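You operate a simulated robot arm through the tools that you are given. There is no shell and no other tool. Be economical: measure what you need, move in short steps, check, and stop when the job is done.

You run a simulated two-armed robot. Do the job below in one go: nothing can be reset, and whatever is moved stays where it is left.

## Task
Let the pressure off, pull the red and green plugs into the steel tray, carry it to the table.
Fine: release knob open first and left open; both plugs ride in the tray, onto the table top; other plugs and couplings stay; spill nothing.

The check looks at the end state, three seconds after you hand in, the way a careful person would. Anything else that was tipped, shoved, dropped, spilled or broken makes it a failure.

## Robot
Two 7-joint arms with two-finger parallel grippers on one trunk, on a base that drives. Base frame: it is fixed to the floor where the robot stands at the start and does not move with it; the origin is under the middle of the robot, x ahead of it, y to its left, z up. Units: m, rad, N and s.
The left shoulder is at the start at [0.05, 0.187, 1.071], the right one opposite. With the tool pointing down near the work surface each hand reaches from about 0.1 to 0.52 m from the robot's upright axis, wherever it stands, measured 20 degrees to its own side. Places, roughly: inside of the steel tray [0.6, -0.9, 0.5]; release knob [0.7, 0, 1]; top of the steel table [0.6, 0.6, 0.9]. Payload 3.43 kg a hand.
Tool frame (each hand has its own): the origin (TCP) lies between the finger pads and is the grasp point; the fingertips stand 0.03 m ahead of it; z points along the fingers, y is the line along which they close. Largest opening 0.094 m; finger width 0.028, thickness 0.01; the body of the gripper, 0.05 by 0.096 m, starts 0.055 m behind the TCP.
Orientation is told as [roll, pitch, yaw] about the base's x, y, z axes, in that order, counted from this pose: with the fingers straight down and closing along the base's y, the tool's x points along the base's -x, its y along +y and its z along -z.

## Interface
- The arms move only by the tool nudge_tool. It takes "left_commands", "right_commands" or both (then of equal length, played together; a hand with none holds still); each is a list of rows, each a list of 3 entries, a list of its own where there are three numbers: the gripper command, from -1 (shut) to 1 (fully open), values between in proportion, then the shift along the tool's x, y, z in m, then the turn, a rotation vector about the tool's x, y, z in rad. In form: [[claw, [tx, ty, tz], [wx, wy, wz]], ...]. A call has 1 to 10 rows; each row shifts and turns the commanded pose from where the row before left it, along the tool's axes as they then stand. Each row takes 0.2 s and may step no farther than 0.05 m and 0.15 rad from the row before; otherwise, or with a gripper value out of range, the whole call is refused. A pose out of reach is approached as far as the arm can. The call stops where the force on the tool passes 90 N (or 10 N more than at its start, if that is more) or the arm is blocked; 0.2 s more then pass. The fingers move at their own pace (about 0.153 m/s each) and stop on an object; they squeeze with about 27 N. The grip force told is the motor's: it shows also when the fingers shut on nothing. Time passes only in rows, and 0.2 s behind the last, so rows that do not move let the fingers close. It gives the time, the measured TCP pose, the force on the tool (base axes), the opening and the grip force at its end, in the units of the frame above (readings bear some noise), with the torque about the TCP (base axes, N m) and any sound that the robot's microphone picked up.
- Cameras (640 x 400 px; columns grow to the right, rows downward): "scene" is now at [0.1501, -0.0102, 1.272]; the picture's right is [-0.12, -0.99, 0.00], its down [-0.20, 0.02, -0.98] and it looks along [0.97, -0.12, -0.21] (base axes); focal length 214 px, centre (320, 200). "left" rides on the left gripper at [0.076, -0.014, -0.103] in its tool frame; the picture's right is [0.18, 0.98, 0.00], its down [-0.75, 0.14, -0.64] and it looks along [-0.63, 0.12, 0.77] (tool axes); focal length 243 px, centre (320, 200). "right" rides on the right gripper at [0.076, 0.014, -0.102] in its tool frame; the picture's right is [-0.18, 0.98, 0.00], its down [-0.75, -0.14, -0.64] and it looks along [-0.63, -0.12, 0.77] (tool axes); focal length 243 px, centre (320, 200).
- camera(camera): a new picture of that camera. It takes no simulated time.
- raise_lower(by): slides the trunk up (or, below 0, down) by that many m; the arms and the scene camera ride with it, the base frame stays. It gives what a move gives, with no picture.
- drive_base(legs): drives the robot by 1 to 6 legs, each [ahead, left, turn to the left] in m, m and rad, along the robot's own axes; the way and the turn of a leg run together, so that a leg with both is an arc; at most 1.5 m and 3.142 rad a leg. The arms and the cameras ride along, it lands a little off, and it stops where it bumps. It gives what a move gives.
- head_to(pan, tilt): turns the head with the scene camera to pan (to the left, within 1.396 rad either way) and tilt (down, from -0.506 to 1.204), counted from straight ahead of the robot. It gives what a move gives.
- point_at(camera, pixels): for up to 12 pixels [column, row] of the newest picture of that camera ("zoom" is the newest enlarged one), the place [x, y, z] in the base frame of the surface seen there, good to about 0.002 m. It takes no simulated time.
- zoom(camera, box): a new picture of the part [left, top, right, bottom] of that camera's present view, enlarged. It takes no simulated time.
- close_job(): hands the job in; it is judged then, once.

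Go step by step. Measure first, check grasps and placings, and put right what went wrong. The budget is 80 turns and 58 pictures, counting those below and the enlarged ones. Unless the task says otherwise, let go and move clear before handing in.

The tools are called after "Call:" by a JSON object that holds its "api" and its "payload". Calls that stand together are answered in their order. nudge_tool: Moves the arms, as the interface text tells. Its arguments: {"type":"object","properties":{"left_commands":{"type":"array","items":{"type":"array"}},"right_commands":{"type":"array","items":{"type":"array"}}},"required":[]} The other tools are called the same way: raise_lower (by) slides the trunk up or down; drive_base (legs) drives the base; head_to (pan, tilt) turns the head that bears the scene camera; camera (camera) takes a picture; point_at (camera, pixels) gives the place of the surface under pixels of a picture; zoom (camera, box) takes an enlarged picture of a part of a camera's view; close_job () hands the job in.

At the start:

```text
time_s: 0.0
left_position: [0.4558, 0.0986, 1.2456]
left_tcp_rot: [-0.003, -0.001, 0.002]
left_ft_force: [0.4, 0.6, -0.3]
left_torque: [0.0, 0.01, -0.02]
left_grip_width: 0.094
left_finger_force: 0.2
right_position: [0.3226, -0.2429, 1.2157]
right_tcp_rot: [-0.001, -0.001, -0.001]
right_ft_force: [-0.2, -0.4, 0.2]
right_torque: [-0.01, -0.02, 0.03]
right_grip_width: 0.094
right_finger_force: 0.1
trunk travel left (down, up): [-0.287, 0.145]
robot x, y, heading: [-0.0006, 0.0013, -0.003]
head pan, tilt: [-0.119, 0.208]
```

scene: 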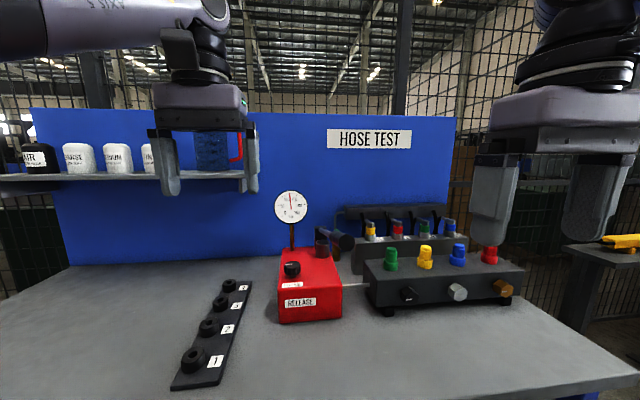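
right: 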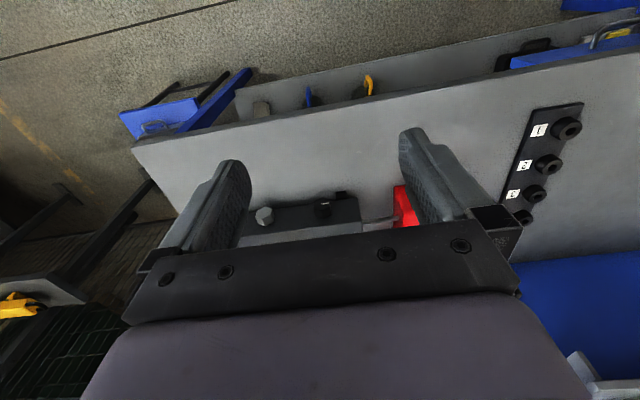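
left: 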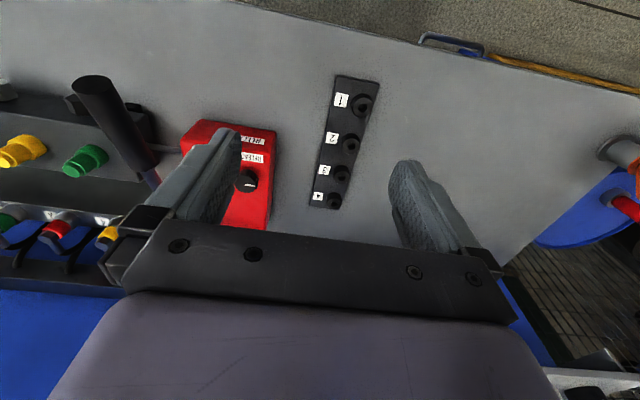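

The first pictures show a red release box (310,285), a manifold with green, yellow, blue and red plugs (390-490,255), and more colored items behind it. I'll zoom in and look toward the tray on the right.

Call:
{"api": "zoom", "payload": {"camera": "scene", "box": [260, 180, 540, 340]}}

Call:
{"api": "point_at", "payload": {"camera": "scene", "pixels": [[291, 268], [321, 248], [391, 250], [425, 248], [459, 246], [490, 247], [396, 226], [422, 230], [450, 226], [370, 226], [300, 350], [440, 350]]}}

Call:
{"api": "head_to", "payload": {"pan": -1.0, "tilt": 0.5}}

Call:
{"api": "camera", "payload": {"camera": "scene"}}

```text
2.29 times, centred on (400, 260) of scene
```

zoom: 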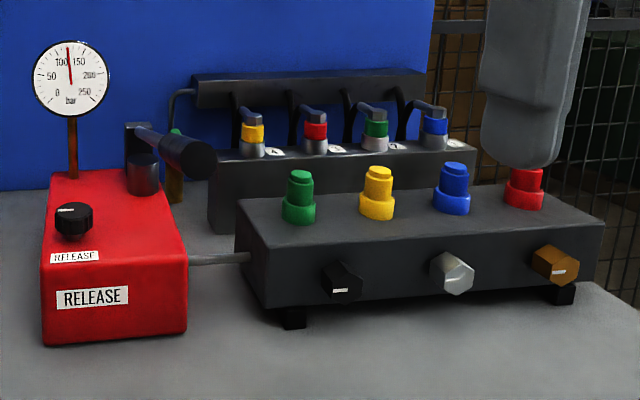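

```text
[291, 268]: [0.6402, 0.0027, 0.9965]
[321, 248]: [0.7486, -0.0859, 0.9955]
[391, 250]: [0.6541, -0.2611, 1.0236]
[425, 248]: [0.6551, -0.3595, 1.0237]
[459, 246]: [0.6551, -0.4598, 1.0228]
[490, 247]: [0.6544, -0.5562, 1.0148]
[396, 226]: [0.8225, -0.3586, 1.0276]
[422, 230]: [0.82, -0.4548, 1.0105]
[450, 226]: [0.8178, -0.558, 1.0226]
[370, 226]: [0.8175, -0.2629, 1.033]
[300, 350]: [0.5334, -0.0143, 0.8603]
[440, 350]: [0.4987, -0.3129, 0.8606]
```

```text
time_s: 1.2
left_position: [0.456, 0.1005, 1.2465]
left_tcp_rot: [0.0, -0.002, 0.002]
left_ft_force: [0.3, -0.2, 0.1]
left_torque: [0.0, -0.04, -0.01]
left_grip_width: 0.0941
left_finger_force: 0.0
right_position: [0.3229, -0.243, 1.2165]
right_tcp_rot: [-0.002, 0.0, -0.003]
right_ft_force: [-0.2, 0.1, -0.4]
right_torque: [-0.04, 0.02, -0.01]
right_grip_width: 0.0938
right_finger_force: 0.0
trunk travel left (down, up): [-0.287, 0.145]
robot x, y, heading: [0.0014, -0.0035, -0.001]
head pan, tilt: [-1.0, 0.499]
```

```text
53 pictures are left
```

scene: 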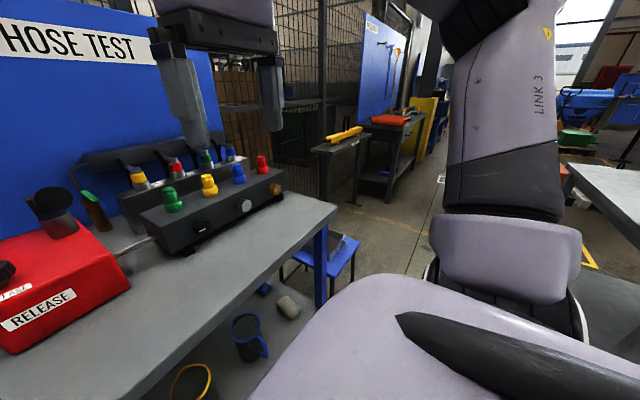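

The tray seems to sit on a blue stool at (330,255). I'll look to the left for the table and zoom on the tray and plugs.

Call:
{"api": "zoom", "payload": {"camera": "scene", "box": [240, 200, 400, 300]}}

Call:
{"api": "zoom", "payload": {"camera": "scene", "box": [60, 130, 300, 280]}}

Call:
{"api": "head_to", "payload": {"pan": 0.8, "tilt": 0.5}}

Call:
{"api": "camera", "payload": {"camera": "scene"}}

```text
4.00 times, centred on (320, 250) of scene
```

zoom: 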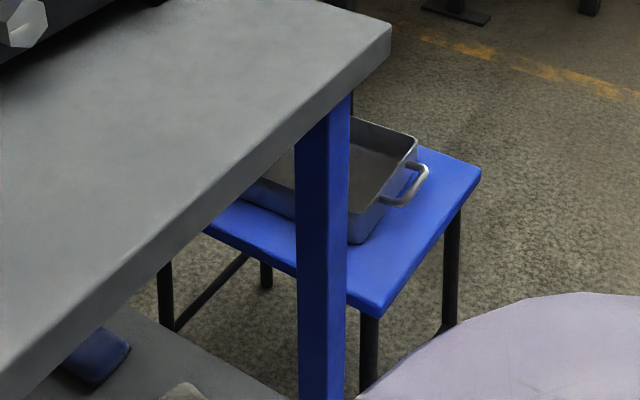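

```text
2.67 times, centred on (180, 205) of scene
```

zoom: 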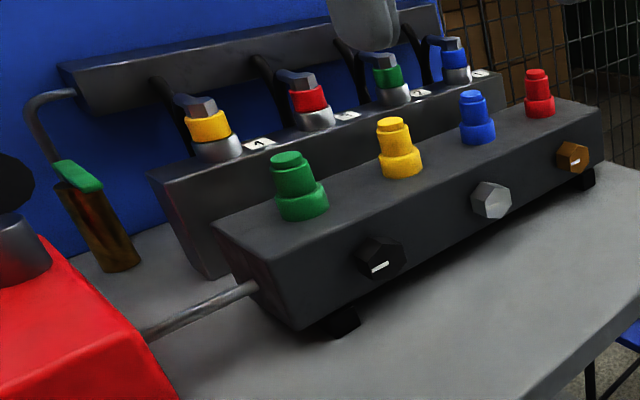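

```text
time_s: 3.0
left_position: [0.4552, 0.0981, 1.2453]
left_tcp_rot: [-0.003, -0.002, 0.002]
left_ft_force: [0.4, 0.4, 0.2]
left_torque: [-0.03, 0.02, 0.02]
left_grip_width: 0.0941
left_finger_force: 0.0
right_position: [0.3235, -0.2435, 1.2167]
right_tcp_rot: [0.001, 0.0, -0.001]
right_ft_force: [-1.0, -0.1, 0.5]
right_torque: [0.01, 0.01, 0.03]
right_grip_width: 0.0941
right_finger_force: 0.0
trunk travel left (down, up): [-0.287, 0.145]
robot x, y, heading: [0.001, 0.0011, -0.001]
head pan, tilt: [0.799, 0.499]
```

```text
50 pictures are left
```

scene: 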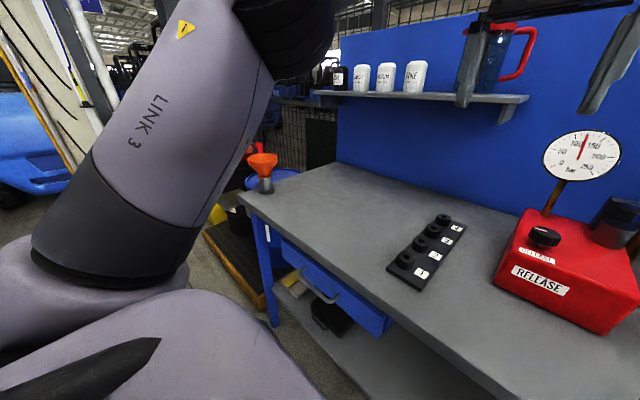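

The "steel table" is the bench itself (top z≈0.86), with free space on its left. Now I'll look closely at the release knob at (544,237).

Call:
{"api": "head_to", "payload": {"pan": 0.0, "tilt": 0.5}}

Call:
{"api": "zoom", "payload": {"camera": "scene", "box": [260, 120, 420, 220]}}

Call:
{"api": "zoom", "payload": {"camera": "left", "box": [180, 100, 320, 240]}}

```text
time_s: 4.1
left_position: [0.4542, 0.0978, 1.2448]
left_tcp_rot: [-0.002, -0.002, 0.0]
left_ft_force: [-0.4, 0.2, 0.0]
left_torque: [0.0, -0.02, -0.02]
left_grip_width: 0.094
left_finger_force: 0.0
right_position: [0.3228, -0.2428, 1.2151]
right_tcp_rot: [0.002, 0.0, -0.002]
right_ft_force: [0.3, 0.1, -0.3]
right_torque: [0.01, 0.03, -0.01]
right_grip_width: 0.0941
right_finger_force: 0.0
trunk travel left (down, up): [-0.287, 0.145]
robot x, y, heading: [-0.0017, 0.0027, 0.002]
head pan, tilt: [0.0, 0.499]
```

```text
4.00 times, centred on (340, 170) of scene
```

zoom: 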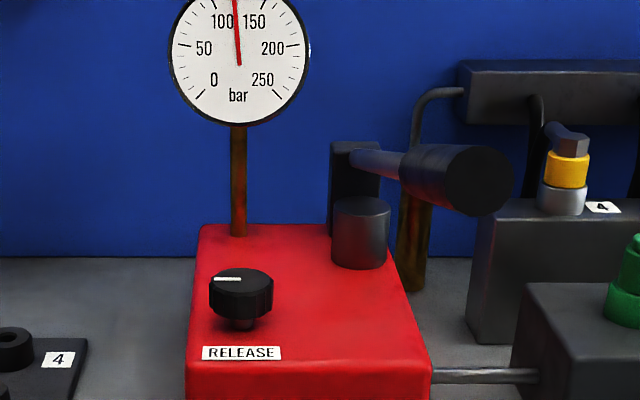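

```text
2.86 times, centred on (250, 170) of left
```

zoom: 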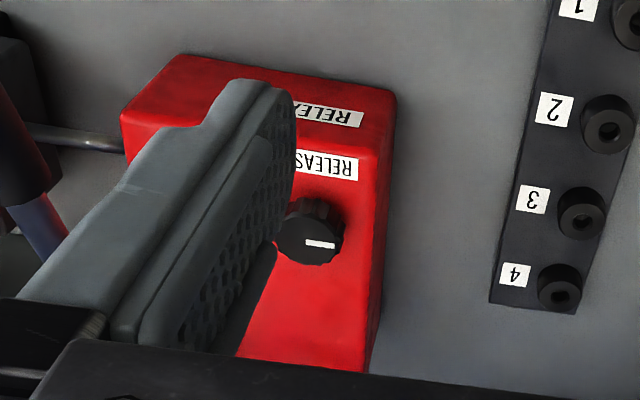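

The knob sits on a short stem with its mark pointing left (-y..+y axis). Before acting I'll zoom on the rear row to tell plugs from couplings.

Call:
{"api": "head_to", "payload": {"pan": -0.5, "tilt": 0.3}}

Call:
{"api": "zoom", "payload": {"camera": "scene", "box": [250, 140, 410, 240]}}

Call:
{"api": "point_at", "payload": {"camera": "zoom", "pixels": [[100, 200], [320, 200], [500, 200], [100, 300], [320, 300], [500, 300]]}}

```text
time_s: 5.0
left_position: [0.4543, 0.0996, 1.2454]
left_tcp_rot: [0.0, -0.001, 0.003]
left_ft_force: [0.3, -0.7, 0.2]
left_torque: [0.04, 0.02, 0.01]
left_grip_width: 0.094
left_finger_force: 0.0
right_position: [0.3232, -0.2422, 1.2168]
right_tcp_rot: [0.0, 0.0, -0.003]
right_ft_force: [0.6, 0.1, -0.9]
right_torque: [0.03, 0.01, -0.01]
right_grip_width: 0.0941
right_finger_force: 0.0
trunk travel left (down, up): [-0.287, 0.145]
robot x, y, heading: [0.0022, -0.0024, 0.001]
head pan, tilt: [-0.499, 0.3]
```

```text
4.00 times, centred on (330, 190) of scene
```

zoom: 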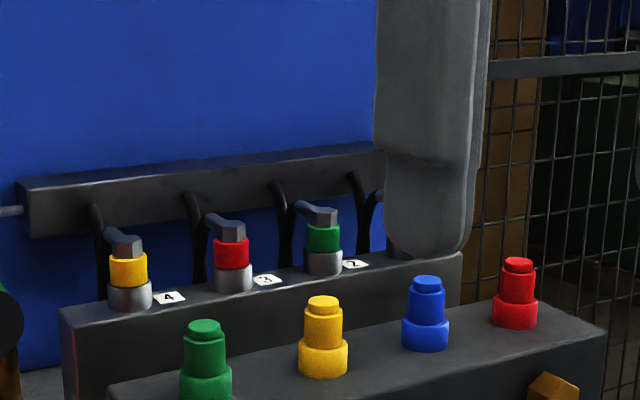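

```text
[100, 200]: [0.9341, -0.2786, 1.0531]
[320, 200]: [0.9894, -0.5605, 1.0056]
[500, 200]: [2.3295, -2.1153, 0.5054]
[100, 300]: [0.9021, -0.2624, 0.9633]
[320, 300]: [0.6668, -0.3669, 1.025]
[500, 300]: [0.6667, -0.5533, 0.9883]
```

Front row at x≈0.667 holds the loose plugs; the rear row are hose couplings (leave alone). I'll measure the knob and bench edge with the head tilted down.

Call:
{"api": "head_to", "payload": {"pan": 0.0, "tilt": 0.8}}

Call:
{"api": "camera", "payload": {"camera": "scene"}}

```text
time_s: 6.0
left_position: [0.4555, 0.0996, 1.2466]
left_tcp_rot: [-0.001, -0.003, 0.002]
left_ft_force: [-0.1, -0.3, -0.4]
left_torque: [-0.01, 0.03, 0.0]
left_grip_width: 0.094
left_finger_force: 0.0
right_position: [0.3226, -0.2426, 1.2175]
right_tcp_rot: [0.001, 0.0, -0.002]
right_ft_force: [-0.1, -0.3, -0.1]
right_torque: [-0.04, -0.01, 0.01]
right_grip_width: 0.0943
right_finger_force: 0.0
trunk travel left (down, up): [-0.287, 0.145]
robot x, y, heading: [0.0, -0.0024, 0.004]
head pan, tilt: [0.0, 0.799]
```

```text
46 pictures are left
```

scene: 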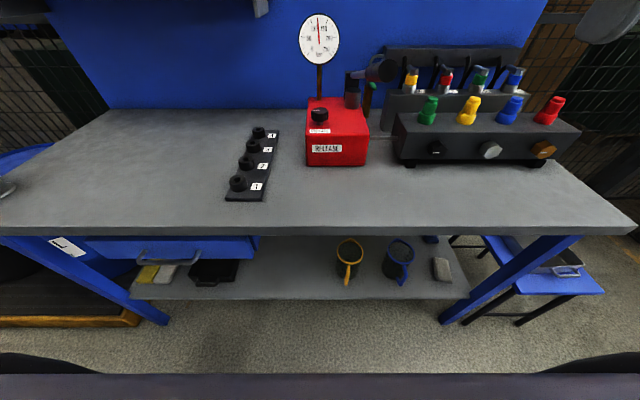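

Call:
{"api": "zoom", "payload": {"camera": "scene", "box": [280, 80, 400, 170]}}

Call:
{"api": "point_at", "payload": {"camera": "zoom", "pixels": [[210, 153], [170, 155], [255, 153], [210, 135], [212, 172], [260, 180], [210, 205], [340, 150], [420, 100], [500, 70], [440, 150]]}}

Call:
{"api": "point_at", "payload": {"camera": "scene", "pixels": [[320, 225], [4, 225], [632, 227], [110, 112], [530, 245], [600, 290], [570, 240], [420, 97], [555, 97], [350, 250], [400, 245], [240, 195]]}}

```text
4.44 times, centred on (340, 125) of scene
```

zoom: 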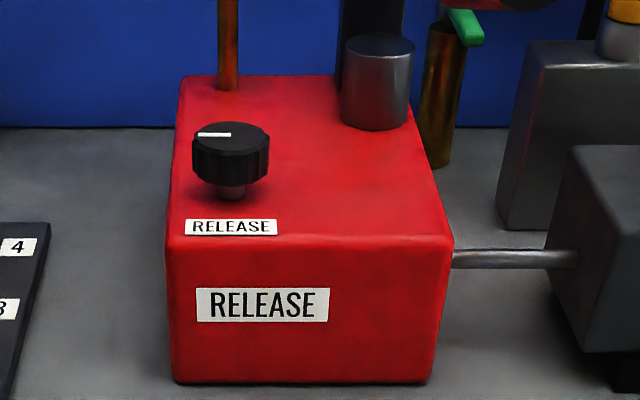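

```text
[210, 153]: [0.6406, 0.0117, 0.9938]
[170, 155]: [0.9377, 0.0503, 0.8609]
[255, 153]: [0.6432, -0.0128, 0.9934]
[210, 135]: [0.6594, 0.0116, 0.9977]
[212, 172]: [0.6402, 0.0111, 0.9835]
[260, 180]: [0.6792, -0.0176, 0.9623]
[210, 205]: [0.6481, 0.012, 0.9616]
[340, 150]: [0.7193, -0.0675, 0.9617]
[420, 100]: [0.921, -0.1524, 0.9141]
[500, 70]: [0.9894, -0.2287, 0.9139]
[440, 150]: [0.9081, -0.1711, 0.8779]
```

```text
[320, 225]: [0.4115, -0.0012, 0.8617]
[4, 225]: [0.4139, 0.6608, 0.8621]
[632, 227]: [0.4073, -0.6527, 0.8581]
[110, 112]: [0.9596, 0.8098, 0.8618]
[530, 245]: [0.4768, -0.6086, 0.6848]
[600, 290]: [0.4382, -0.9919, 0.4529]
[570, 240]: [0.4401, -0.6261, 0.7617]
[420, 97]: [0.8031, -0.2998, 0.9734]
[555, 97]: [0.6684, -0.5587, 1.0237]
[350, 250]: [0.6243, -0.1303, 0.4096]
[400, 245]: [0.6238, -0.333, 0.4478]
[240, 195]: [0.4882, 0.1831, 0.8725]
```

Knob centre ≈ (0.662, 0.000), z 0.975–0.998; bench front edge x≈0.41. I'll measure the robot's own base front at (320,385) to know how near I can drive.

Call:
{"api": "point_at", "payload": {"camera": "scene", "pixels": [[320, 378], [320, 395], [40, 360], [600, 360], [300, 295], [160, 320], [455, 310], [380, 65], [371, 75]]}}

```text
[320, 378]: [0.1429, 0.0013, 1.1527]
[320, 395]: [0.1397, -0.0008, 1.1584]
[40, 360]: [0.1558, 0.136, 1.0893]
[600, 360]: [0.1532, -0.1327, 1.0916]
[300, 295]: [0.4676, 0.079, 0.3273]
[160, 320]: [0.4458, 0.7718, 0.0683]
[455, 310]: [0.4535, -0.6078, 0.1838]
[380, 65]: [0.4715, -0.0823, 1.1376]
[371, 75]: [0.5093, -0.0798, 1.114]
```

Something of the pump (its handle) reaches forward at (0.47..0.51,-0.08,1.13), close to the knob. I'll measure the handle precisely.

Call:
{"api": "zoom", "payload": {"camera": "scene", "box": [330, 40, 426, 100]}}

Call:
{"api": "point_at", "payload": {"camera": "zoom", "pixels": [[350, 180], [390, 180], [300, 180], [340, 120], [250, 200], [220, 220], [200, 260], [150, 230], [150, 320], [270, 260], [420, 150]]}}

Call:
{"api": "drive_base", "payload": {"legs": [[0.17, -0.17, 0]]}}

```text
6.67 times, centred on (378, 70) of scene
```

zoom: 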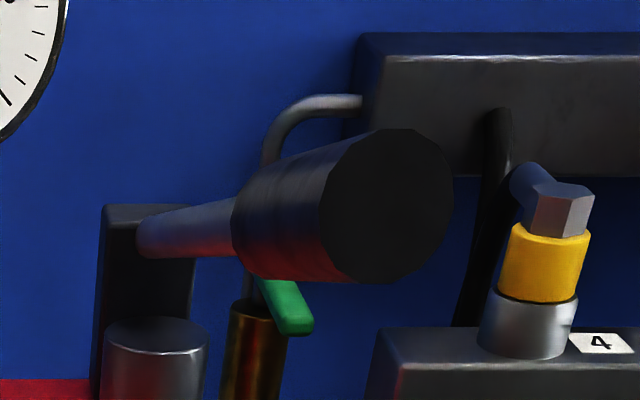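

```text
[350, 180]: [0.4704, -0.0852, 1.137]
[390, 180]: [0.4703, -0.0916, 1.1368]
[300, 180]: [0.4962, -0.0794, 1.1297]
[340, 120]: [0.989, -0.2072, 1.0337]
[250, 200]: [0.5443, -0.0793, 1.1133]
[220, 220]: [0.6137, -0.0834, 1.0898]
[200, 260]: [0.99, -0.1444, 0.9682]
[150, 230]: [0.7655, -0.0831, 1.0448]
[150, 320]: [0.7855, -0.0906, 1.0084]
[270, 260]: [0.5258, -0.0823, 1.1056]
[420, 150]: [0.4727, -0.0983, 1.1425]
```

```text
time_s: 7.8
left_position: [0.5927, -0.0718, 1.2457]
left_tcp_rot: [-0.002, -0.003, 0.002]
left_ft_force: [-0.2, -0.1, -0.3]
left_torque: [0.02, 0.03, -0.04]
left_grip_width: 0.0938
left_finger_force: 0.0
right_position: [0.4604, -0.4137, 1.2152]
right_tcp_rot: [0.001, 0.002, -0.001]
right_ft_force: [-0.6, 0.2, -0.3]
right_torque: [0.03, 0.01, -0.02]
right_grip_width: 0.0943
right_finger_force: 0.0
trunk travel left (down, up): [-0.287, 0.145]
robot x, y, heading: [0.1398, -0.1669, 0.004]
head pan, tilt: [0.0, 0.799]
```

Handle runs along y≈-0.085, so I'll pre-rotate the left gripper (camera toward +y) and keep clear. First a bit further ahead.

Call:
{"api": "drive_base", "payload": {"legs": [[0.04, 0, 0]]}}

Call:
{"api": "nudge_tool", "payload": {"left_commands": [[0.3, [0, 0.0, 0], [0, 0, 0.15]], [0.3, [0, 0, 0], [0, 0, 0.15]], [0.3, [0, 0, 0], [0, 0, 0.15]], [0.3, [0, 0, 0], [0, 0, 0.15]], [0.3, [0, 0, 0], [0, 0, 0.15]], [0.3, [0, 0, 0], [0, 0, 0.15]], [0.3, [0, 0, 0], [0, 0, 0.15]], [0.3, [0, 0, 0], [0, 0, 0.15]], [0.3, [0, 0, 0], [0, 0, 0.15]], [0.3, [0, 0, 0], [0, 0, 0.15]]]}}

```text
time_s: 8.4
left_position: [0.5915, -0.0701, 1.2449]
left_tcp_rot: [-0.001, -0.002, 0.001]
left_ft_force: [0.3, 0.2, 0.6]
left_torque: [-0.01, 0.0, 0.01]
left_grip_width: 0.094
left_finger_force: 0.0
right_position: [0.4593, -0.4132, 1.2144]
right_tcp_rot: [0.001, 0.001, -0.002]
right_ft_force: [-0.1, -1.3, 0.5]
right_torque: [0.01, -0.03, 0.0]
right_grip_width: 0.0942
right_finger_force: 0.1
trunk travel left (down, up): [-0.287, 0.145]
robot x, y, heading: [0.1375, -0.1699, 0.005]
head pan, tilt: [0.0, 0.799]
stopped in leg 1: the robot was blocked; the commanded pose is now the measured one
```

```text
time_s: 10.6
left_position: [0.4484, -0.1072, 1.1428]
left_tcp_rot: [0.002, -0.003, -1.496]
left_ft_force: [1.9, -0.2, 2.7]
left_torque: [0.09, -0.21, -0.02]
left_grip_width: 0.0621
left_finger_force: 0.6
left hand out of reach, approached as far as the arm can: row 4, 5, 6, 7, 8, 9, 10
right_position: [0.4588, -0.412, 1.2146]
right_tcp_rot: [-0.001, 0.0, -0.002]
right_ft_force: [-0.9, -0.5, 0.3]
right_torque: [-0.04, 0.03, 0.02]
right_grip_width: 0.0941
right_finger_force: 0.1
trunk travel left (down, up): [-0.287, 0.145]
robot x, y, heading: [0.1376, -0.1722, 0.002]
head pan, tilt: [0.0, 0.799]
```

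The base is blocked at x=0.14 and the left hand sagged to (0.448,-0.107,1.143), near the pump handle. I'll look before moving.

Call:
{"api": "camera", "payload": {"camera": "scene"}}

Call:
{"api": "camera", "payload": {"camera": "left"}}

```text
43 pictures are left
```

scene: 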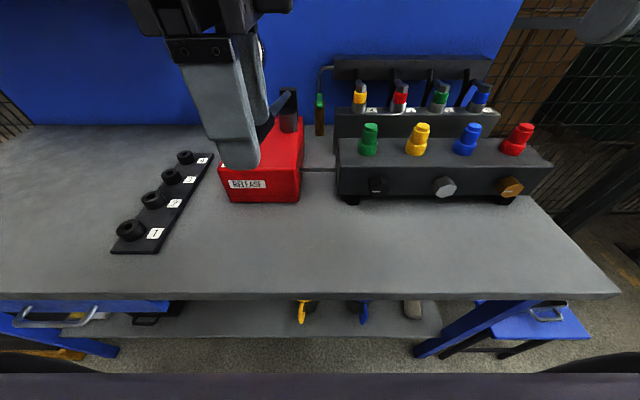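

```text
42 pictures are left
```

left: 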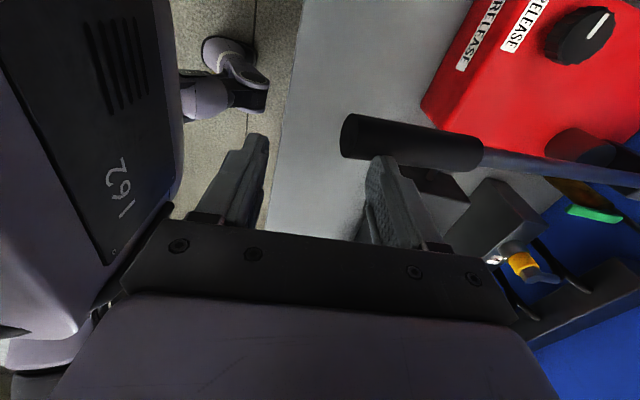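

The left finger tip is beside (behind, -y of) the pump handle end near (380,158). I'll slide the base right a little, then back away, clearing it.

Call:
{"api": "drive_base", "payload": {"legs": [[-0.01, -0.04, 0], [-0.15, 0, 0]]}}

Call:
{"api": "camera", "payload": {"camera": "scene"}}

```text
time_s: 12.5
left_position: [0.2875, -0.146, 1.1434]
left_tcp_rot: [0.003, -0.003, -1.493]
left_ft_force: [0.0, -0.5, 0.4]
left_torque: [0.01, -0.02, -0.01]
left_grip_width: 0.061
left_finger_force: 0.1
right_position: [0.297, -0.4515, 1.2168]
right_tcp_rot: [-0.001, -0.002, -0.002]
right_ft_force: [0.8, 0.2, -0.1]
right_torque: [-0.02, -0.04, 0.0]
right_grip_width: 0.0942
right_finger_force: 0.1
trunk travel left (down, up): [-0.287, 0.145]
robot x, y, heading: [-0.0248, -0.2093, 0.001]
head pan, tilt: [0.0, 0.799]
```

```text
41 pictures are left
```

scene: 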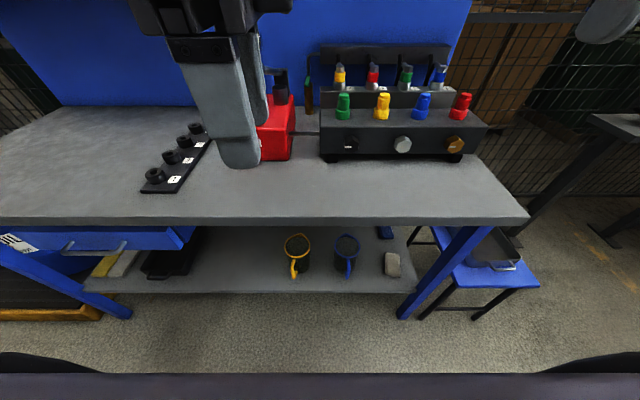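

Clear now. Undo most of the yaw and raise the trunk fully to see the reach.

Call:
{"api": "raise_lower", "payload": {"by": 0.14}}

Call:
{"api": "nudge_tool", "payload": {"left_commands": [[0.3, [0, 0.0, 0], [0, 0, -0.15]], [0.3, [0, 0, 0], [0, 0, -0.15]], [0.3, [0, 0, 0], [0, 0, -0.15]], [0.3, [0, 0, 0], [0, 0, -0.15]], [0.3, [0, 0, 0], [0, 0, -0.15]], [0.3, [0, 0, 0], [0, 0, -0.15]], [0.3, [0, 0, 0], [0, 0, -0.15]], [0.3, [0, 0, 0], [0, 0, 0]]]}}

```text
time_s: 14.2
left_position: [0.2885, -0.1475, 1.2844]
left_tcp_rot: [0.001, -0.003, -1.494]
left_ft_force: [1.1, -0.5, -0.6]
left_torque: [0.04, -0.01, -0.03]
left_grip_width: 0.061
left_finger_force: 0.0
right_position: [0.2973, -0.4523, 1.3563]
right_tcp_rot: [-0.001, 0.0, 0.0]
right_ft_force: [-0.1, -0.2, 0.5]
right_torque: [0.01, -0.03, -0.01]
right_grip_width: 0.0939
right_finger_force: 0.0
trunk travel left (down, up): [-0.427, 0.005]
robot x, y, heading: [-0.0226, -0.2138, -0.001]
head pan, tilt: [0.0, 0.799]
```

```text
time_s: 15.9
left_position: [0.2886, -0.1477, 1.2839]
left_tcp_rot: [-0.003, -0.004, -0.442]
left_ft_force: [0.0, -0.3, -0.2]
left_torque: [0.01, -0.02, -0.01]
left_grip_width: 0.061
left_finger_force: 0.1
right_position: [0.2973, -0.4521, 1.3558]
right_tcp_rot: [0.001, 0.001, 0.0]
right_ft_force: [0.1, -0.6, -0.7]
right_torque: [0.02, -0.01, -0.02]
right_grip_width: 0.094
right_finger_force: 0.1
trunk travel left (down, up): [-0.427, 0.005]
robot x, y, heading: [-0.0251, -0.2114, 0.0]
head pan, tilt: [0.0, 0.799]
```

Reach frame is consistent again. Now position the base at about (0.13, 0.0) turned -0.35 so the knob lies 20° to the left-arm side.

Call:
{"api": "drive_base", "payload": {"legs": [[0, 0, -0.35], [-0.072, 0.197, 0], [0.141, 0.051, 0]]}}

Call:
{"api": "head_to", "payload": {"pan": 0.35, "tilt": 0.7}}

Call:
{"api": "camera", "payload": {"camera": "left"}}

```text
time_s: 19.6
left_position: [0.4414, -0.0529, 1.2832]
left_tcp_rot: [0.0, -0.004, -0.796]
left_ft_force: [0.0, 0.3, 0.6]
left_torque: [-0.01, 0.02, 0.0]
left_grip_width: 0.0612
left_finger_force: 0.0
right_position: [0.347, -0.3424, 1.3558]
right_tcp_rot: [0.0, 0.001, -0.352]
right_ft_force: [0.7, 0.1, -0.2]
right_torque: [-0.01, 0.04, 0.01]
right_grip_width: 0.094
right_finger_force: 0.1
trunk travel left (down, up): [-0.427, 0.005]
robot x, y, heading: [0.1293, -0.0053, -0.351]
head pan, tilt: [0.0, 0.799]
```

```text
time_s: 20.5
left_position: [0.4407, -0.0521, 1.2842]
left_tcp_rot: [-0.001, -0.001, -0.793]
left_ft_force: [-0.2, 0.1, 0.6]
left_torque: [-0.01, -0.01, -0.03]
left_grip_width: 0.0612
left_finger_force: 0.1
right_position: [0.3461, -0.3429, 1.3557]
right_tcp_rot: [0.0, 0.002, -0.352]
right_ft_force: [-0.2, -0.3, 0.2]
right_torque: [0.01, 0.0, -0.01]
right_grip_width: 0.0941
right_finger_force: 0.1
trunk travel left (down, up): [-0.427, 0.005]
robot x, y, heading: [0.1231, -0.0024, -0.352]
head pan, tilt: [0.351, 0.7]
```

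```text
40 pictures are left
```

left: 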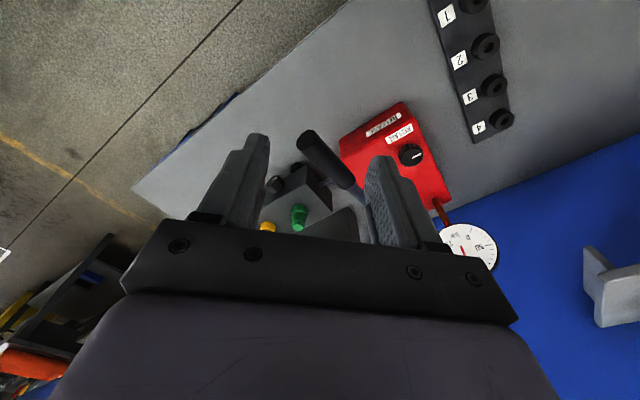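

Knob is visible at (412,155). I'll move the left TCP above it at z≈1.21, above the handle.

Call:
{"api": "nudge_tool", "payload": {"left_commands": [[0.5, [-0.0169, 0.0277, 0.01], [0, 0, 0]], [0.5, [-0.0169, 0.0277, 0.01], [0, 0, 0]], [0.5, [-0.0169, 0.0277, 0.01], [0, 0, 0]], [0.5, [-0.0169, 0.0277, 0.01], [0, 0, 0]], [0.5, [-0.0169, 0.0277, 0.01], [0, 0, 0]], [0.5, [-0.0169, 0.0277, 0.01], [0, 0, 0]], [0.5, [-0.0169, 0.0277, 0.01], [0, 0, 0]]]}}

```text
time_s: 22.1
left_position: [0.6636, -0.0009, 1.2102]
left_tcp_rot: [0.0, -0.004, -0.795]
left_ft_force: [-0.1, 0.5, -0.6]
left_torque: [0.0, 0.01, -0.01]
left_grip_width: 0.0704
left_finger_force: 0.1
right_position: [0.3475, -0.3428, 1.3556]
right_tcp_rot: [0.0, 0.0, -0.353]
right_ft_force: [0.8, 0.2, -0.4]
right_torque: [0.02, 0.02, -0.01]
right_grip_width: 0.0939
right_finger_force: 0.2
trunk travel left (down, up): [-0.427, 0.005]
robot x, y, heading: [0.1236, -0.0022, -0.35]
head pan, tilt: [0.351, 0.7]
```

Reached (0.664,-0.001,1.210). Check alignment and clearance in both views.

Call:
{"api": "camera", "payload": {"camera": "left"}}

Call:
{"api": "camera", "payload": {"camera": "scene"}}

```text
39 pictures are left
```

left: 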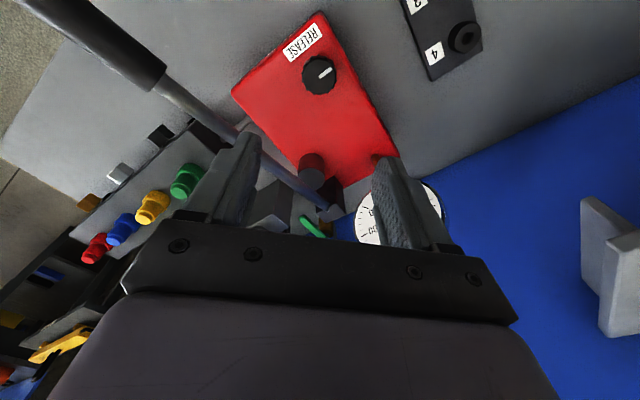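

```text
38 pictures are left
```

scene: 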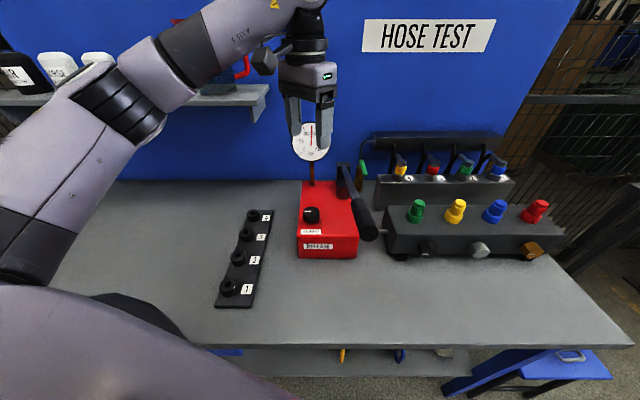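

Aligned, knob at (320,75). Confirm its place and descend to TCP z≈1.003.

Call:
{"api": "point_at", "payload": {"camera": "left", "pixels": [[312, 78], [320, 60], [320, 92], [303, 76], [337, 76]]}}

Call:
{"api": "nudge_tool", "payload": {"left_commands": [[0.5, [0, 0, 0.03], [0, 0, 0]], [0.5, [0, 0, 0.03], [0, 0, 0]], [0.5, [0, 0, 0.03], [0, 0, 0]], [0.5, [0, 0, 0.03], [0, 0, 0]], [0.5, [0, 0, 0.03], [0, 0, 0]]]}}

```text
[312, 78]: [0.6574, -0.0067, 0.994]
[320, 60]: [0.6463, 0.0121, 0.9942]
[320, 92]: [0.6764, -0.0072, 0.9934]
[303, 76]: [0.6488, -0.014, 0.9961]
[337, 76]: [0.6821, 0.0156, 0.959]
```

```text
time_s: 23.3
left_position: [0.6638, -0.0045, 1.0621]
left_tcp_rot: [-0.002, -0.003, -0.795]
left_ft_force: [0.0, 0.0, -0.2]
left_torque: [0.01, -0.01, 0.0]
left_grip_width: 0.0706
left_finger_force: 0.1
right_position: [0.3465, -0.3421, 1.3557]
right_tcp_rot: [-0.001, 0.0, -0.354]
right_ft_force: [0.0, 0.3, -0.4]
right_torque: [0.0, -0.04, 0.02]
right_grip_width: 0.094
right_finger_force: 0.0
trunk travel left (down, up): [-0.427, 0.005]
robot x, y, heading: [0.1254, -0.0037, -0.351]
head pan, tilt: [0.351, 0.7]
```

Continue down 0.058 to straddle the knob and close.

Call:
{"api": "nudge_tool", "payload": {"left_commands": [[0.5, [0.002, 0, 0.03], [0, 0, 0]], [0.5, [0.001, 0, 0.028], [0, 0, 0]], [-0.2, [0, 0, 0], [0, 0, 0]], [-1, [0, 0, 0], [0, 0, 0]], [-1, [0, 0, 0], [0, 0, 0]]]}}

Call:
{"api": "camera", "payload": {"camera": "left"}}

```text
time_s: 24.5
left_position: [0.6605, -0.0012, 1.0045]
left_tcp_rot: [0.0, -0.004, -0.792]
left_ft_force: [5.9, 6.0, -1.4]
left_torque: [0.29, -0.68, 0.01]
left_grip_width: 0.0415
left_finger_force: 45.6
right_position: [0.3466, -0.3417, 1.3555]
right_tcp_rot: [-0.002, 0.0, -0.351]
right_ft_force: [0.2, 0.6, 0.5]
right_torque: [-0.02, 0.0, 0.02]
right_grip_width: 0.0939
right_finger_force: 0.0
trunk travel left (down, up): [-0.427, 0.005]
robot x, y, heading: [0.1268, -0.0044, -0.354]
head pan, tilt: [0.351, 0.7]
```

```text
37 pictures are left
```

left: 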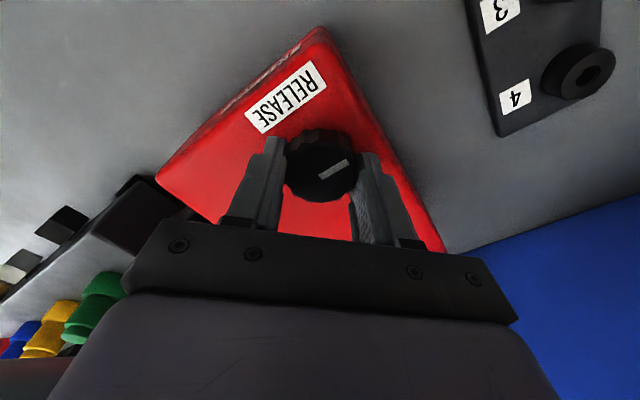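

Knob gripped (0.0415 m). Relax the side load and turn counter-clockwise (tool wz<0) a bit, watching torque.

Call:
{"api": "nudge_tool", "payload": {"left_commands": [[-1, [0, 0.002, 0], [0, 0, 0]], [-1, [0, 0, 0], [0, 0, -0.1]], [-1, [0, 0, 0], [0, 0, -0.1]], [-1, [0, 0, 0], [0, 0, -0.1]]]}}

Call:
{"api": "zoom", "payload": {"camera": "scene", "box": [260, 100, 380, 220]}}

```text
time_s: 25.5
left_position: [0.6615, -0.0011, 1.0034]
left_tcp_rot: [-0.006, -0.002, -0.496]
left_ft_force: [-3.5, -7.5, -15.0]
left_torque: [-0.56, -1.06, 0.02]
left_grip_width: 0.0414
left_finger_force: 45.3
right_position: [0.3465, -0.343, 1.3554]
right_tcp_rot: [0.002, 0.0, -0.353]
right_ft_force: [0.2, -0.3, 0.4]
right_torque: [-0.01, 0.02, 0.01]
right_grip_width: 0.0942
right_finger_force: 0.1
trunk travel left (down, up): [-0.427, 0.005]
robot x, y, heading: [0.1279, -0.0065, -0.349]
head pan, tilt: [0.351, 0.7]
```

```text
3.33 times, centred on (320, 160) of scene
```

zoom: 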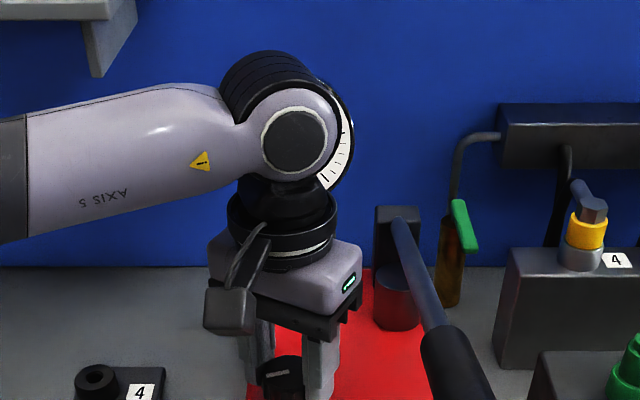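

It turns with little torque. Continue counter-clockwise by 0.6 rad more.

Call:
{"api": "nudge_tool", "payload": {"left_commands": [[-1, [0, 0, 0.001], [0, 0, -0.1]], [-1, [0, 0, 0], [0, 0, -0.1]], [-1, [0, 0, 0], [0, 0, -0.1]], [-1, [0, 0, 0], [0, 0, -0.1]], [-1, [0, 0, 0], [0, 0, -0.1]], [-1, [0, 0, 0], [0, 0, -0.1]]]}}

Call:
{"api": "camera", "payload": {"camera": "left"}}

```text
time_s: 26.9
left_position: [0.6616, -0.0003, 1.0047]
left_tcp_rot: [-0.005, -0.001, 0.107]
left_ft_force: [-10.7, -14.5, -10.6]
left_torque: [0.09, 0.24, -0.03]
left_grip_width: 0.0413
left_finger_force: 45.2
right_position: [0.3452, -0.3437, 1.356]
right_tcp_rot: [0.002, 0.0, -0.355]
right_ft_force: [0.6, 0.0, 0.3]
right_torque: [0.0, 0.01, 0.03]
right_grip_width: 0.0941
right_finger_force: 0.1
trunk travel left (down, up): [-0.427, 0.005]
robot x, y, heading: [0.1255, -0.0041, -0.346]
head pan, tilt: [0.351, 0.7]
```

```text
35 pictures are left
```

left: 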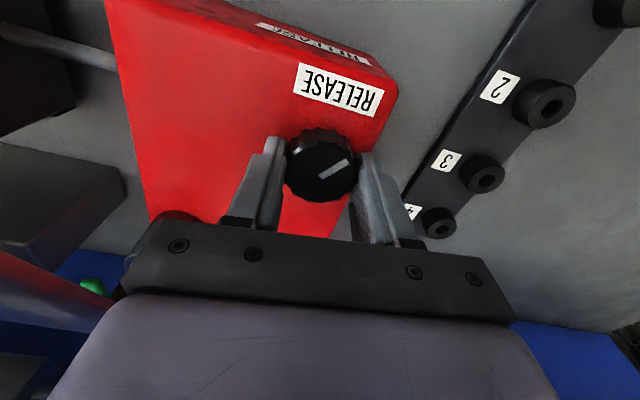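

The knob mark turned with the gripper (0.9 rad so far). Turn 0.4 more, then open and rise to see the gauge.

Call:
{"api": "nudge_tool", "payload": {"left_commands": [[-1, [0, -0.001, 0], [0, 0, -0.1]], [-1, [0, 0, 0], [0, 0, -0.1]], [-1, [0, 0, 0], [0, 0, -0.1]], [-1, [0, 0, 0], [0, 0, -0.1]], [0.5, [0, 0, 0], [0, 0, 0]], [0.5, [0, 0, 0], [0, 0, 0]], [0.5, [0, 0, -0.04], [0, 0, 0]], [0.5, [0, 0, -0.04], [0, 0, 0]]]}}

Call:
{"api": "zoom", "payload": {"camera": "scene", "box": [240, 100, 400, 260]}}

```text
time_s: 28.7
left_position: [0.6613, 0.0006, 1.0845]
left_tcp_rot: [-0.003, 0.001, 0.506]
left_ft_force: [0.0, 0.3, -0.5]
left_torque: [0.01, -0.02, -0.02]
left_grip_width: 0.0707
left_finger_force: 0.0
right_position: [0.3451, -0.3424, 1.3563]
right_tcp_rot: [0.002, 0.0, -0.352]
right_ft_force: [0.8, 0.3, 0.2]
right_torque: [0.01, 0.01, 0.01]
right_grip_width: 0.0941
right_finger_force: 0.1
trunk travel left (down, up): [-0.427, 0.005]
robot x, y, heading: [0.1242, -0.0039, -0.347]
head pan, tilt: [0.351, 0.7]
```

```text
2.50 times, centred on (320, 180) of scene
```

zoom: 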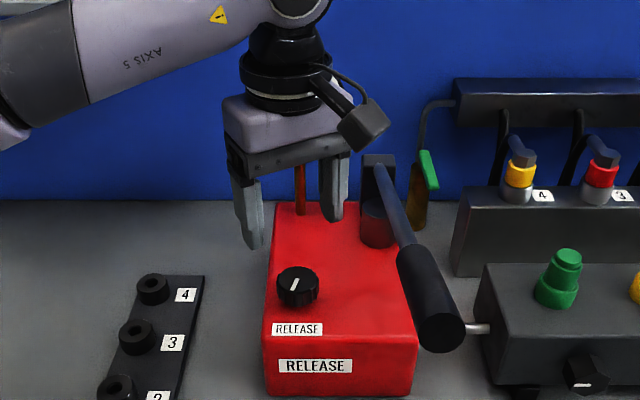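

The mark has swung round toward the robot. Raise the hand to read the gauge.

Call:
{"api": "nudge_tool", "payload": {"left_commands": [[0.5, [0, 0, -0.045], [0, 0, 0.1]], [0.5, [0, 0, -0.045], [0, 0, 0.15]], [0.5, [0, 0, -0.045], [0, 0, 0.15]]]}}

Call:
{"api": "zoom", "payload": {"camera": "scene", "box": [250, 80, 370, 230]}}

```text
time_s: 29.5
left_position: [0.6573, 0.0005, 1.22]
left_tcp_rot: [-0.004, 0.0, 0.104]
left_ft_force: [-0.1, -0.3, 0.0]
left_torque: [0.0, 0.0, 0.0]
left_grip_width: 0.0704
left_finger_force: 0.0
right_position: [0.3457, -0.3414, 1.3574]
right_tcp_rot: [0.001, -0.002, -0.351]
right_ft_force: [-0.4, 0.2, 0.0]
right_torque: [0.04, 0.02, 0.02]
right_grip_width: 0.0941
right_finger_force: 0.2
trunk travel left (down, up): [-0.427, 0.005]
robot x, y, heading: [0.1259, -0.0033, -0.353]
head pan, tilt: [0.351, 0.7]
```

```text
2.67 times, centred on (310, 155) of scene
```

zoom: 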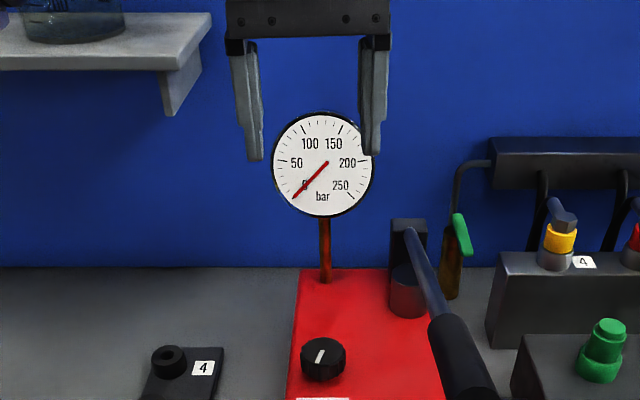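

Gauge reads 0 bar: pressure is off and the knob is open. Next, shift the base along the bench so the left hand hovers over the green plug, at y≈-0.26.

Call:
{"api": "drive_base", "payload": {"legs": [[0.089, -0.243, 0]]}}

Call:
{"api": "camera", "payload": {"camera": "scene"}}

```text
time_s: 31.3
left_position: [0.6584, -0.2506, 1.2192]
left_tcp_rot: [-0.004, -0.001, 0.112]
left_ft_force: [0.6, -0.8, 0.3]
left_torque: [0.01, 0.02, 0.04]
left_grip_width: 0.0705
left_finger_force: 0.1
right_position: [0.3482, -0.597, 1.3556]
right_tcp_rot: [0.001, -0.001, -0.346]
right_ft_force: [0.2, 0.8, 0.4]
right_torque: [0.05, -0.02, 0.04]
right_grip_width: 0.0938
right_finger_force: 0.1
trunk travel left (down, up): [-0.427, 0.005]
robot x, y, heading: [0.1252, -0.2605, -0.342]
head pan, tilt: [0.351, 0.7]
```

```text
32 pictures are left
```

scene: 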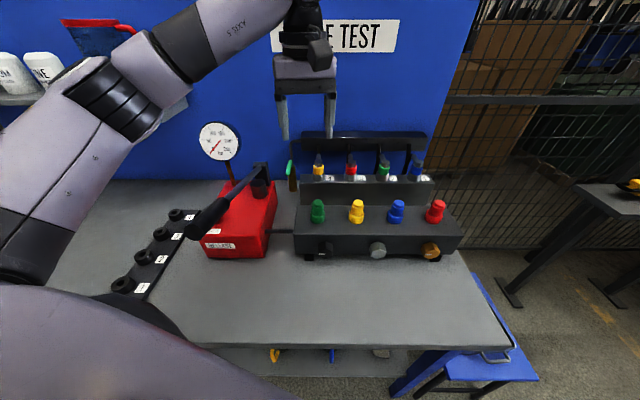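

Call:
{"api": "zoom", "payload": {"camera": "scene", "box": [290, 180, 460, 280]}}

Call:
{"api": "point_at", "payload": {"camera": "zoom", "pixels": [[103, 85], [85, 100], [119, 100], [103, 100], [103, 118], [90, 145], [103, 150], [118, 140], [550, 100], [550, 115], [550, 140], [103, 180]]}}

```text
3.76 times, centred on (375, 230) of scene
```

zoom: 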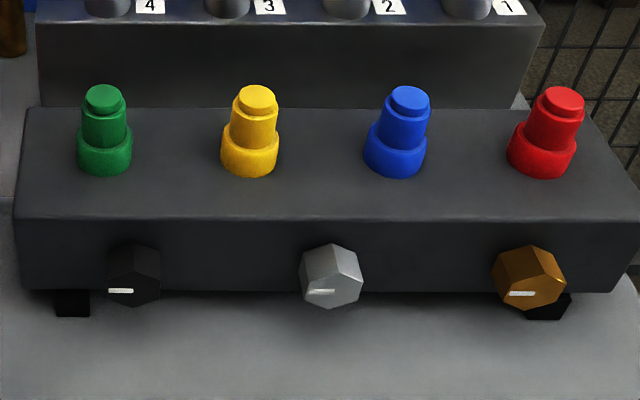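

```text
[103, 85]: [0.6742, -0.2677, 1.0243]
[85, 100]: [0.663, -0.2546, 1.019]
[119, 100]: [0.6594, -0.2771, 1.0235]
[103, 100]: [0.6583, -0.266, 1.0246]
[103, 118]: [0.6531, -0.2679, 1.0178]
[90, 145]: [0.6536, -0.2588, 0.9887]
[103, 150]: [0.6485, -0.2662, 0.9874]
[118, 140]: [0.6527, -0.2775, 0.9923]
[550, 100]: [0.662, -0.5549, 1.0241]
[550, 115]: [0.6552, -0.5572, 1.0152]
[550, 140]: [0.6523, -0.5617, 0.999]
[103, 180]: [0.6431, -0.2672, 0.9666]
```

Green plug: axis ≈(0.667,-0.266), neck z 0.99–1.024. Lower the left hand to just above it.

Call:
{"api": "nudge_tool", "payload": {"left_commands": [[0.5, [-0.0068, -0.0163, 0.03], [0, 0, 0.11]], [0.5, [0, 0, 0.04], [0, 0, 0]], [0.5, [0, 0, 0.04], [0, 0, 0]], [0.5, [0, 0, 0.04], [0, 0, 0]], [0.5, [0, 0, 0], [0, 0, 0]]]}}

Call:
{"api": "camera", "payload": {"camera": "left"}}

```text
time_s: 32.5
left_position: [0.6674, -0.2641, 1.0699]
left_tcp_rot: [-0.004, -0.001, 0.004]
left_ft_force: [-0.1, -0.5, -0.3]
left_torque: [0.01, -0.01, -0.01]
left_grip_width: 0.0703
left_finger_force: 0.0
right_position: [0.3489, -0.5954, 1.3557]
right_tcp_rot: [0.001, 0.001, -0.343]
right_ft_force: [-0.6, 0.9, -0.2]
right_torque: [-0.01, 0.02, -0.02]
right_grip_width: 0.0941
right_finger_force: 0.0
trunk travel left (down, up): [-0.427, 0.005]
robot x, y, heading: [0.1264, -0.2586, -0.343]
head pan, tilt: [0.351, 0.7]
```

```text
30 pictures are left
```

left: 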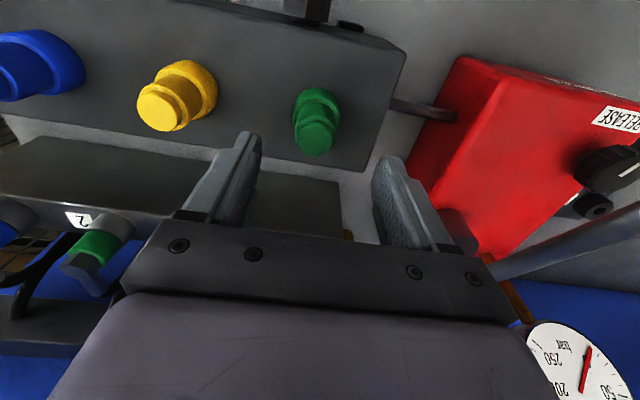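

Centred on the green plug (317,122). Lower 0.049 and close.

Call:
{"api": "nudge_tool", "payload": {"left_commands": [[0.5, [0, -0.001, 0.025], [0, 0, 0]], [0.5, [0, 0, 0.025], [0, 0, 0]], [-0.1, [0, 0, 0], [0, 0, 0]], [-1, [0, 0, 0], [0, 0, 0]], [-1, [0, 0, 0], [0, 0, 0]]]}}

```text
time_s: 33.7
left_position: [0.6667, -0.2674, 1.0195]
left_tcp_rot: [-0.004, -0.002, 0.006]
left_ft_force: [0.2, 0.4, 0.5]
left_torque: [-0.01, 0.01, -0.01]
left_grip_width: 0.0278
left_finger_force: 27.1
right_position: [0.3474, -0.5953, 1.3575]
right_tcp_rot: [-0.001, 0.001, -0.343]
right_ft_force: [0.0, 0.1, -0.3]
right_torque: [0.0, -0.03, 0.01]
right_grip_width: 0.0941
right_finger_force: 0.0
trunk travel left (down, up): [-0.427, 0.005]
robot x, y, heading: [0.1254, -0.2602, -0.346]
head pan, tilt: [0.351, 0.7]
```

Firm grip at 0.028 m. Pull straight up gently.

Call:
{"api": "nudge_tool", "payload": {"left_commands": [[-1, [0, 0, -0.01], [0, 0, 0]], [-1, [0, 0, -0.01], [0, 0, 0]], [-1, [0, 0, -0.015], [0, 0, 0]], [-1, [0, 0, -0.02], [0, 0, 0]], [-1, [0, 0, -0.03], [0, 0, 0]], [-1, [0, 0, -0.04], [0, 0, 0]], [-1, [0, 0, -0.04], [0, 0, 0]], [-1, [0, 0, -0.04], [0, 0, 0]]]}}

Call:
{"api": "zoom", "payload": {"camera": "left", "box": [200, 40, 440, 260]}}

```text
time_s: 35.5
left_position: [0.6647, -0.2662, 1.2238]
left_tcp_rot: [-0.002, -0.003, 0.004]
left_ft_force: [0.1, -0.5, -0.4]
left_torque: [0.01, 0.0, 0.0]
left_grip_width: 0.0277
left_finger_force: 27.2
right_position: [0.3475, -0.5957, 1.3562]
right_tcp_rot: [0.001, -0.002, -0.343]
right_ft_force: [0.2, -0.2, 0.9]
right_torque: [-0.01, 0.0, -0.02]
right_grip_width: 0.094
right_finger_force: 0.1
trunk travel left (down, up): [-0.427, 0.005]
robot x, y, heading: [0.1252, -0.2609, -0.346]
head pan, tilt: [0.351, 0.7]
```

```text
1.82 times, centred on (320, 150) of left
```

zoom: 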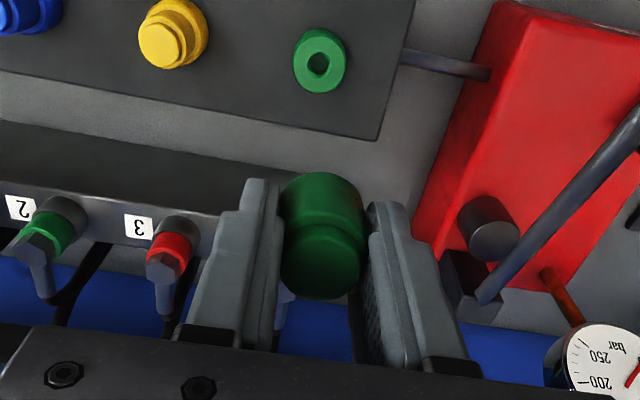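

Green plug is out (socket seat visible at (320,62) of the zoom). Retract the left hand with it and reposition the base for the right hand on the red plug.

Call:
{"api": "nudge_tool", "payload": {"left_commands": [[-1, [0.04, 0, -0.01], [0, 0, 0]], [-1, [0.04, 0, -0.01], [0, 0, 0]], [-1, [0.04, 0, -0.01], [0, 0, 0]], [-1, [0.04, 0, -0.01], [0, 0, 0]], [-1, [0.04, 0, -0.01], [0, 0, 0]]]}}

Call:
{"api": "drive_base", "payload": {"legs": [[0, 0, 0.556], [-0.046, -0.214, 0]]}}

Call:
{"api": "head_to", "payload": {"pan": -0.3, "tilt": 0.7}}

Call:
{"api": "camera", "payload": {"camera": "scene"}}

```text
time_s: 36.7
left_position: [0.4639, -0.2674, 1.2736]
left_tcp_rot: [-0.002, -0.001, 0.005]
left_ft_force: [-0.4, 0.2, -0.4]
left_torque: [0.01, -0.04, 0.01]
left_grip_width: 0.0281
left_finger_force: 27.0
right_position: [0.3475, -0.5951, 1.3544]
right_tcp_rot: [0.001, -0.001, -0.343]
right_ft_force: [-1.1, 0.0, 0.3]
right_torque: [-0.02, -0.03, 0.04]
right_grip_width: 0.0939
right_finger_force: 0.0
trunk travel left (down, up): [-0.427, 0.005]
robot x, y, heading: [0.1233, -0.2556, -0.342]
head pan, tilt: [0.351, 0.7]
```

```text
time_s: 39.9
left_position: [0.4171, -0.3079, 1.2719]
left_tcp_rot: [-0.003, -0.003, 0.535]
left_ft_force: [0.8, -0.2, -0.1]
left_torque: [0.0, -0.01, -0.02]
left_grip_width: 0.0279
left_finger_force: 26.9
right_position: [0.4817, -0.6511, 1.3554]
right_tcp_rot: [0.0, 0.001, 0.184]
right_ft_force: [0.5, -0.1, 0.4]
right_torque: [0.0, 0.01, -0.01]
right_grip_width: 0.0941
right_finger_force: 0.1
trunk travel left (down, up): [-0.427, 0.005]
robot x, y, heading: [0.1194, -0.4718, 0.189]
head pan, tilt: [0.351, 0.7]
```

```text
time_s: 40.9
left_position: [0.4158, -0.3083, 1.272]
left_tcp_rot: [-0.003, -0.001, 0.535]
left_ft_force: [0.0, -0.1, 0.0]
left_torque: [0.05, 0.01, -0.01]
left_grip_width: 0.0278
left_finger_force: 27.3
right_position: [0.4812, -0.651, 1.3553]
right_tcp_rot: [0.0, -0.002, 0.186]
right_ft_force: [0.1, 0.5, -0.3]
right_torque: [0.04, -0.01, -0.02]
right_grip_width: 0.094
right_finger_force: 0.0
trunk travel left (down, up): [-0.427, 0.005]
robot x, y, heading: [0.1208, -0.4729, 0.19]
head pan, tilt: [-0.3, 0.7]
```

```text
28 pictures are left
```

scene: 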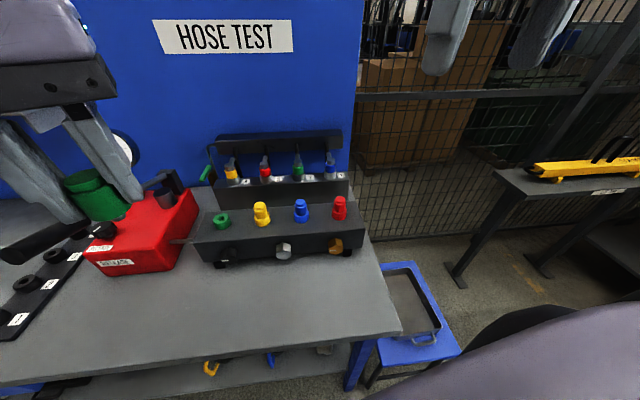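

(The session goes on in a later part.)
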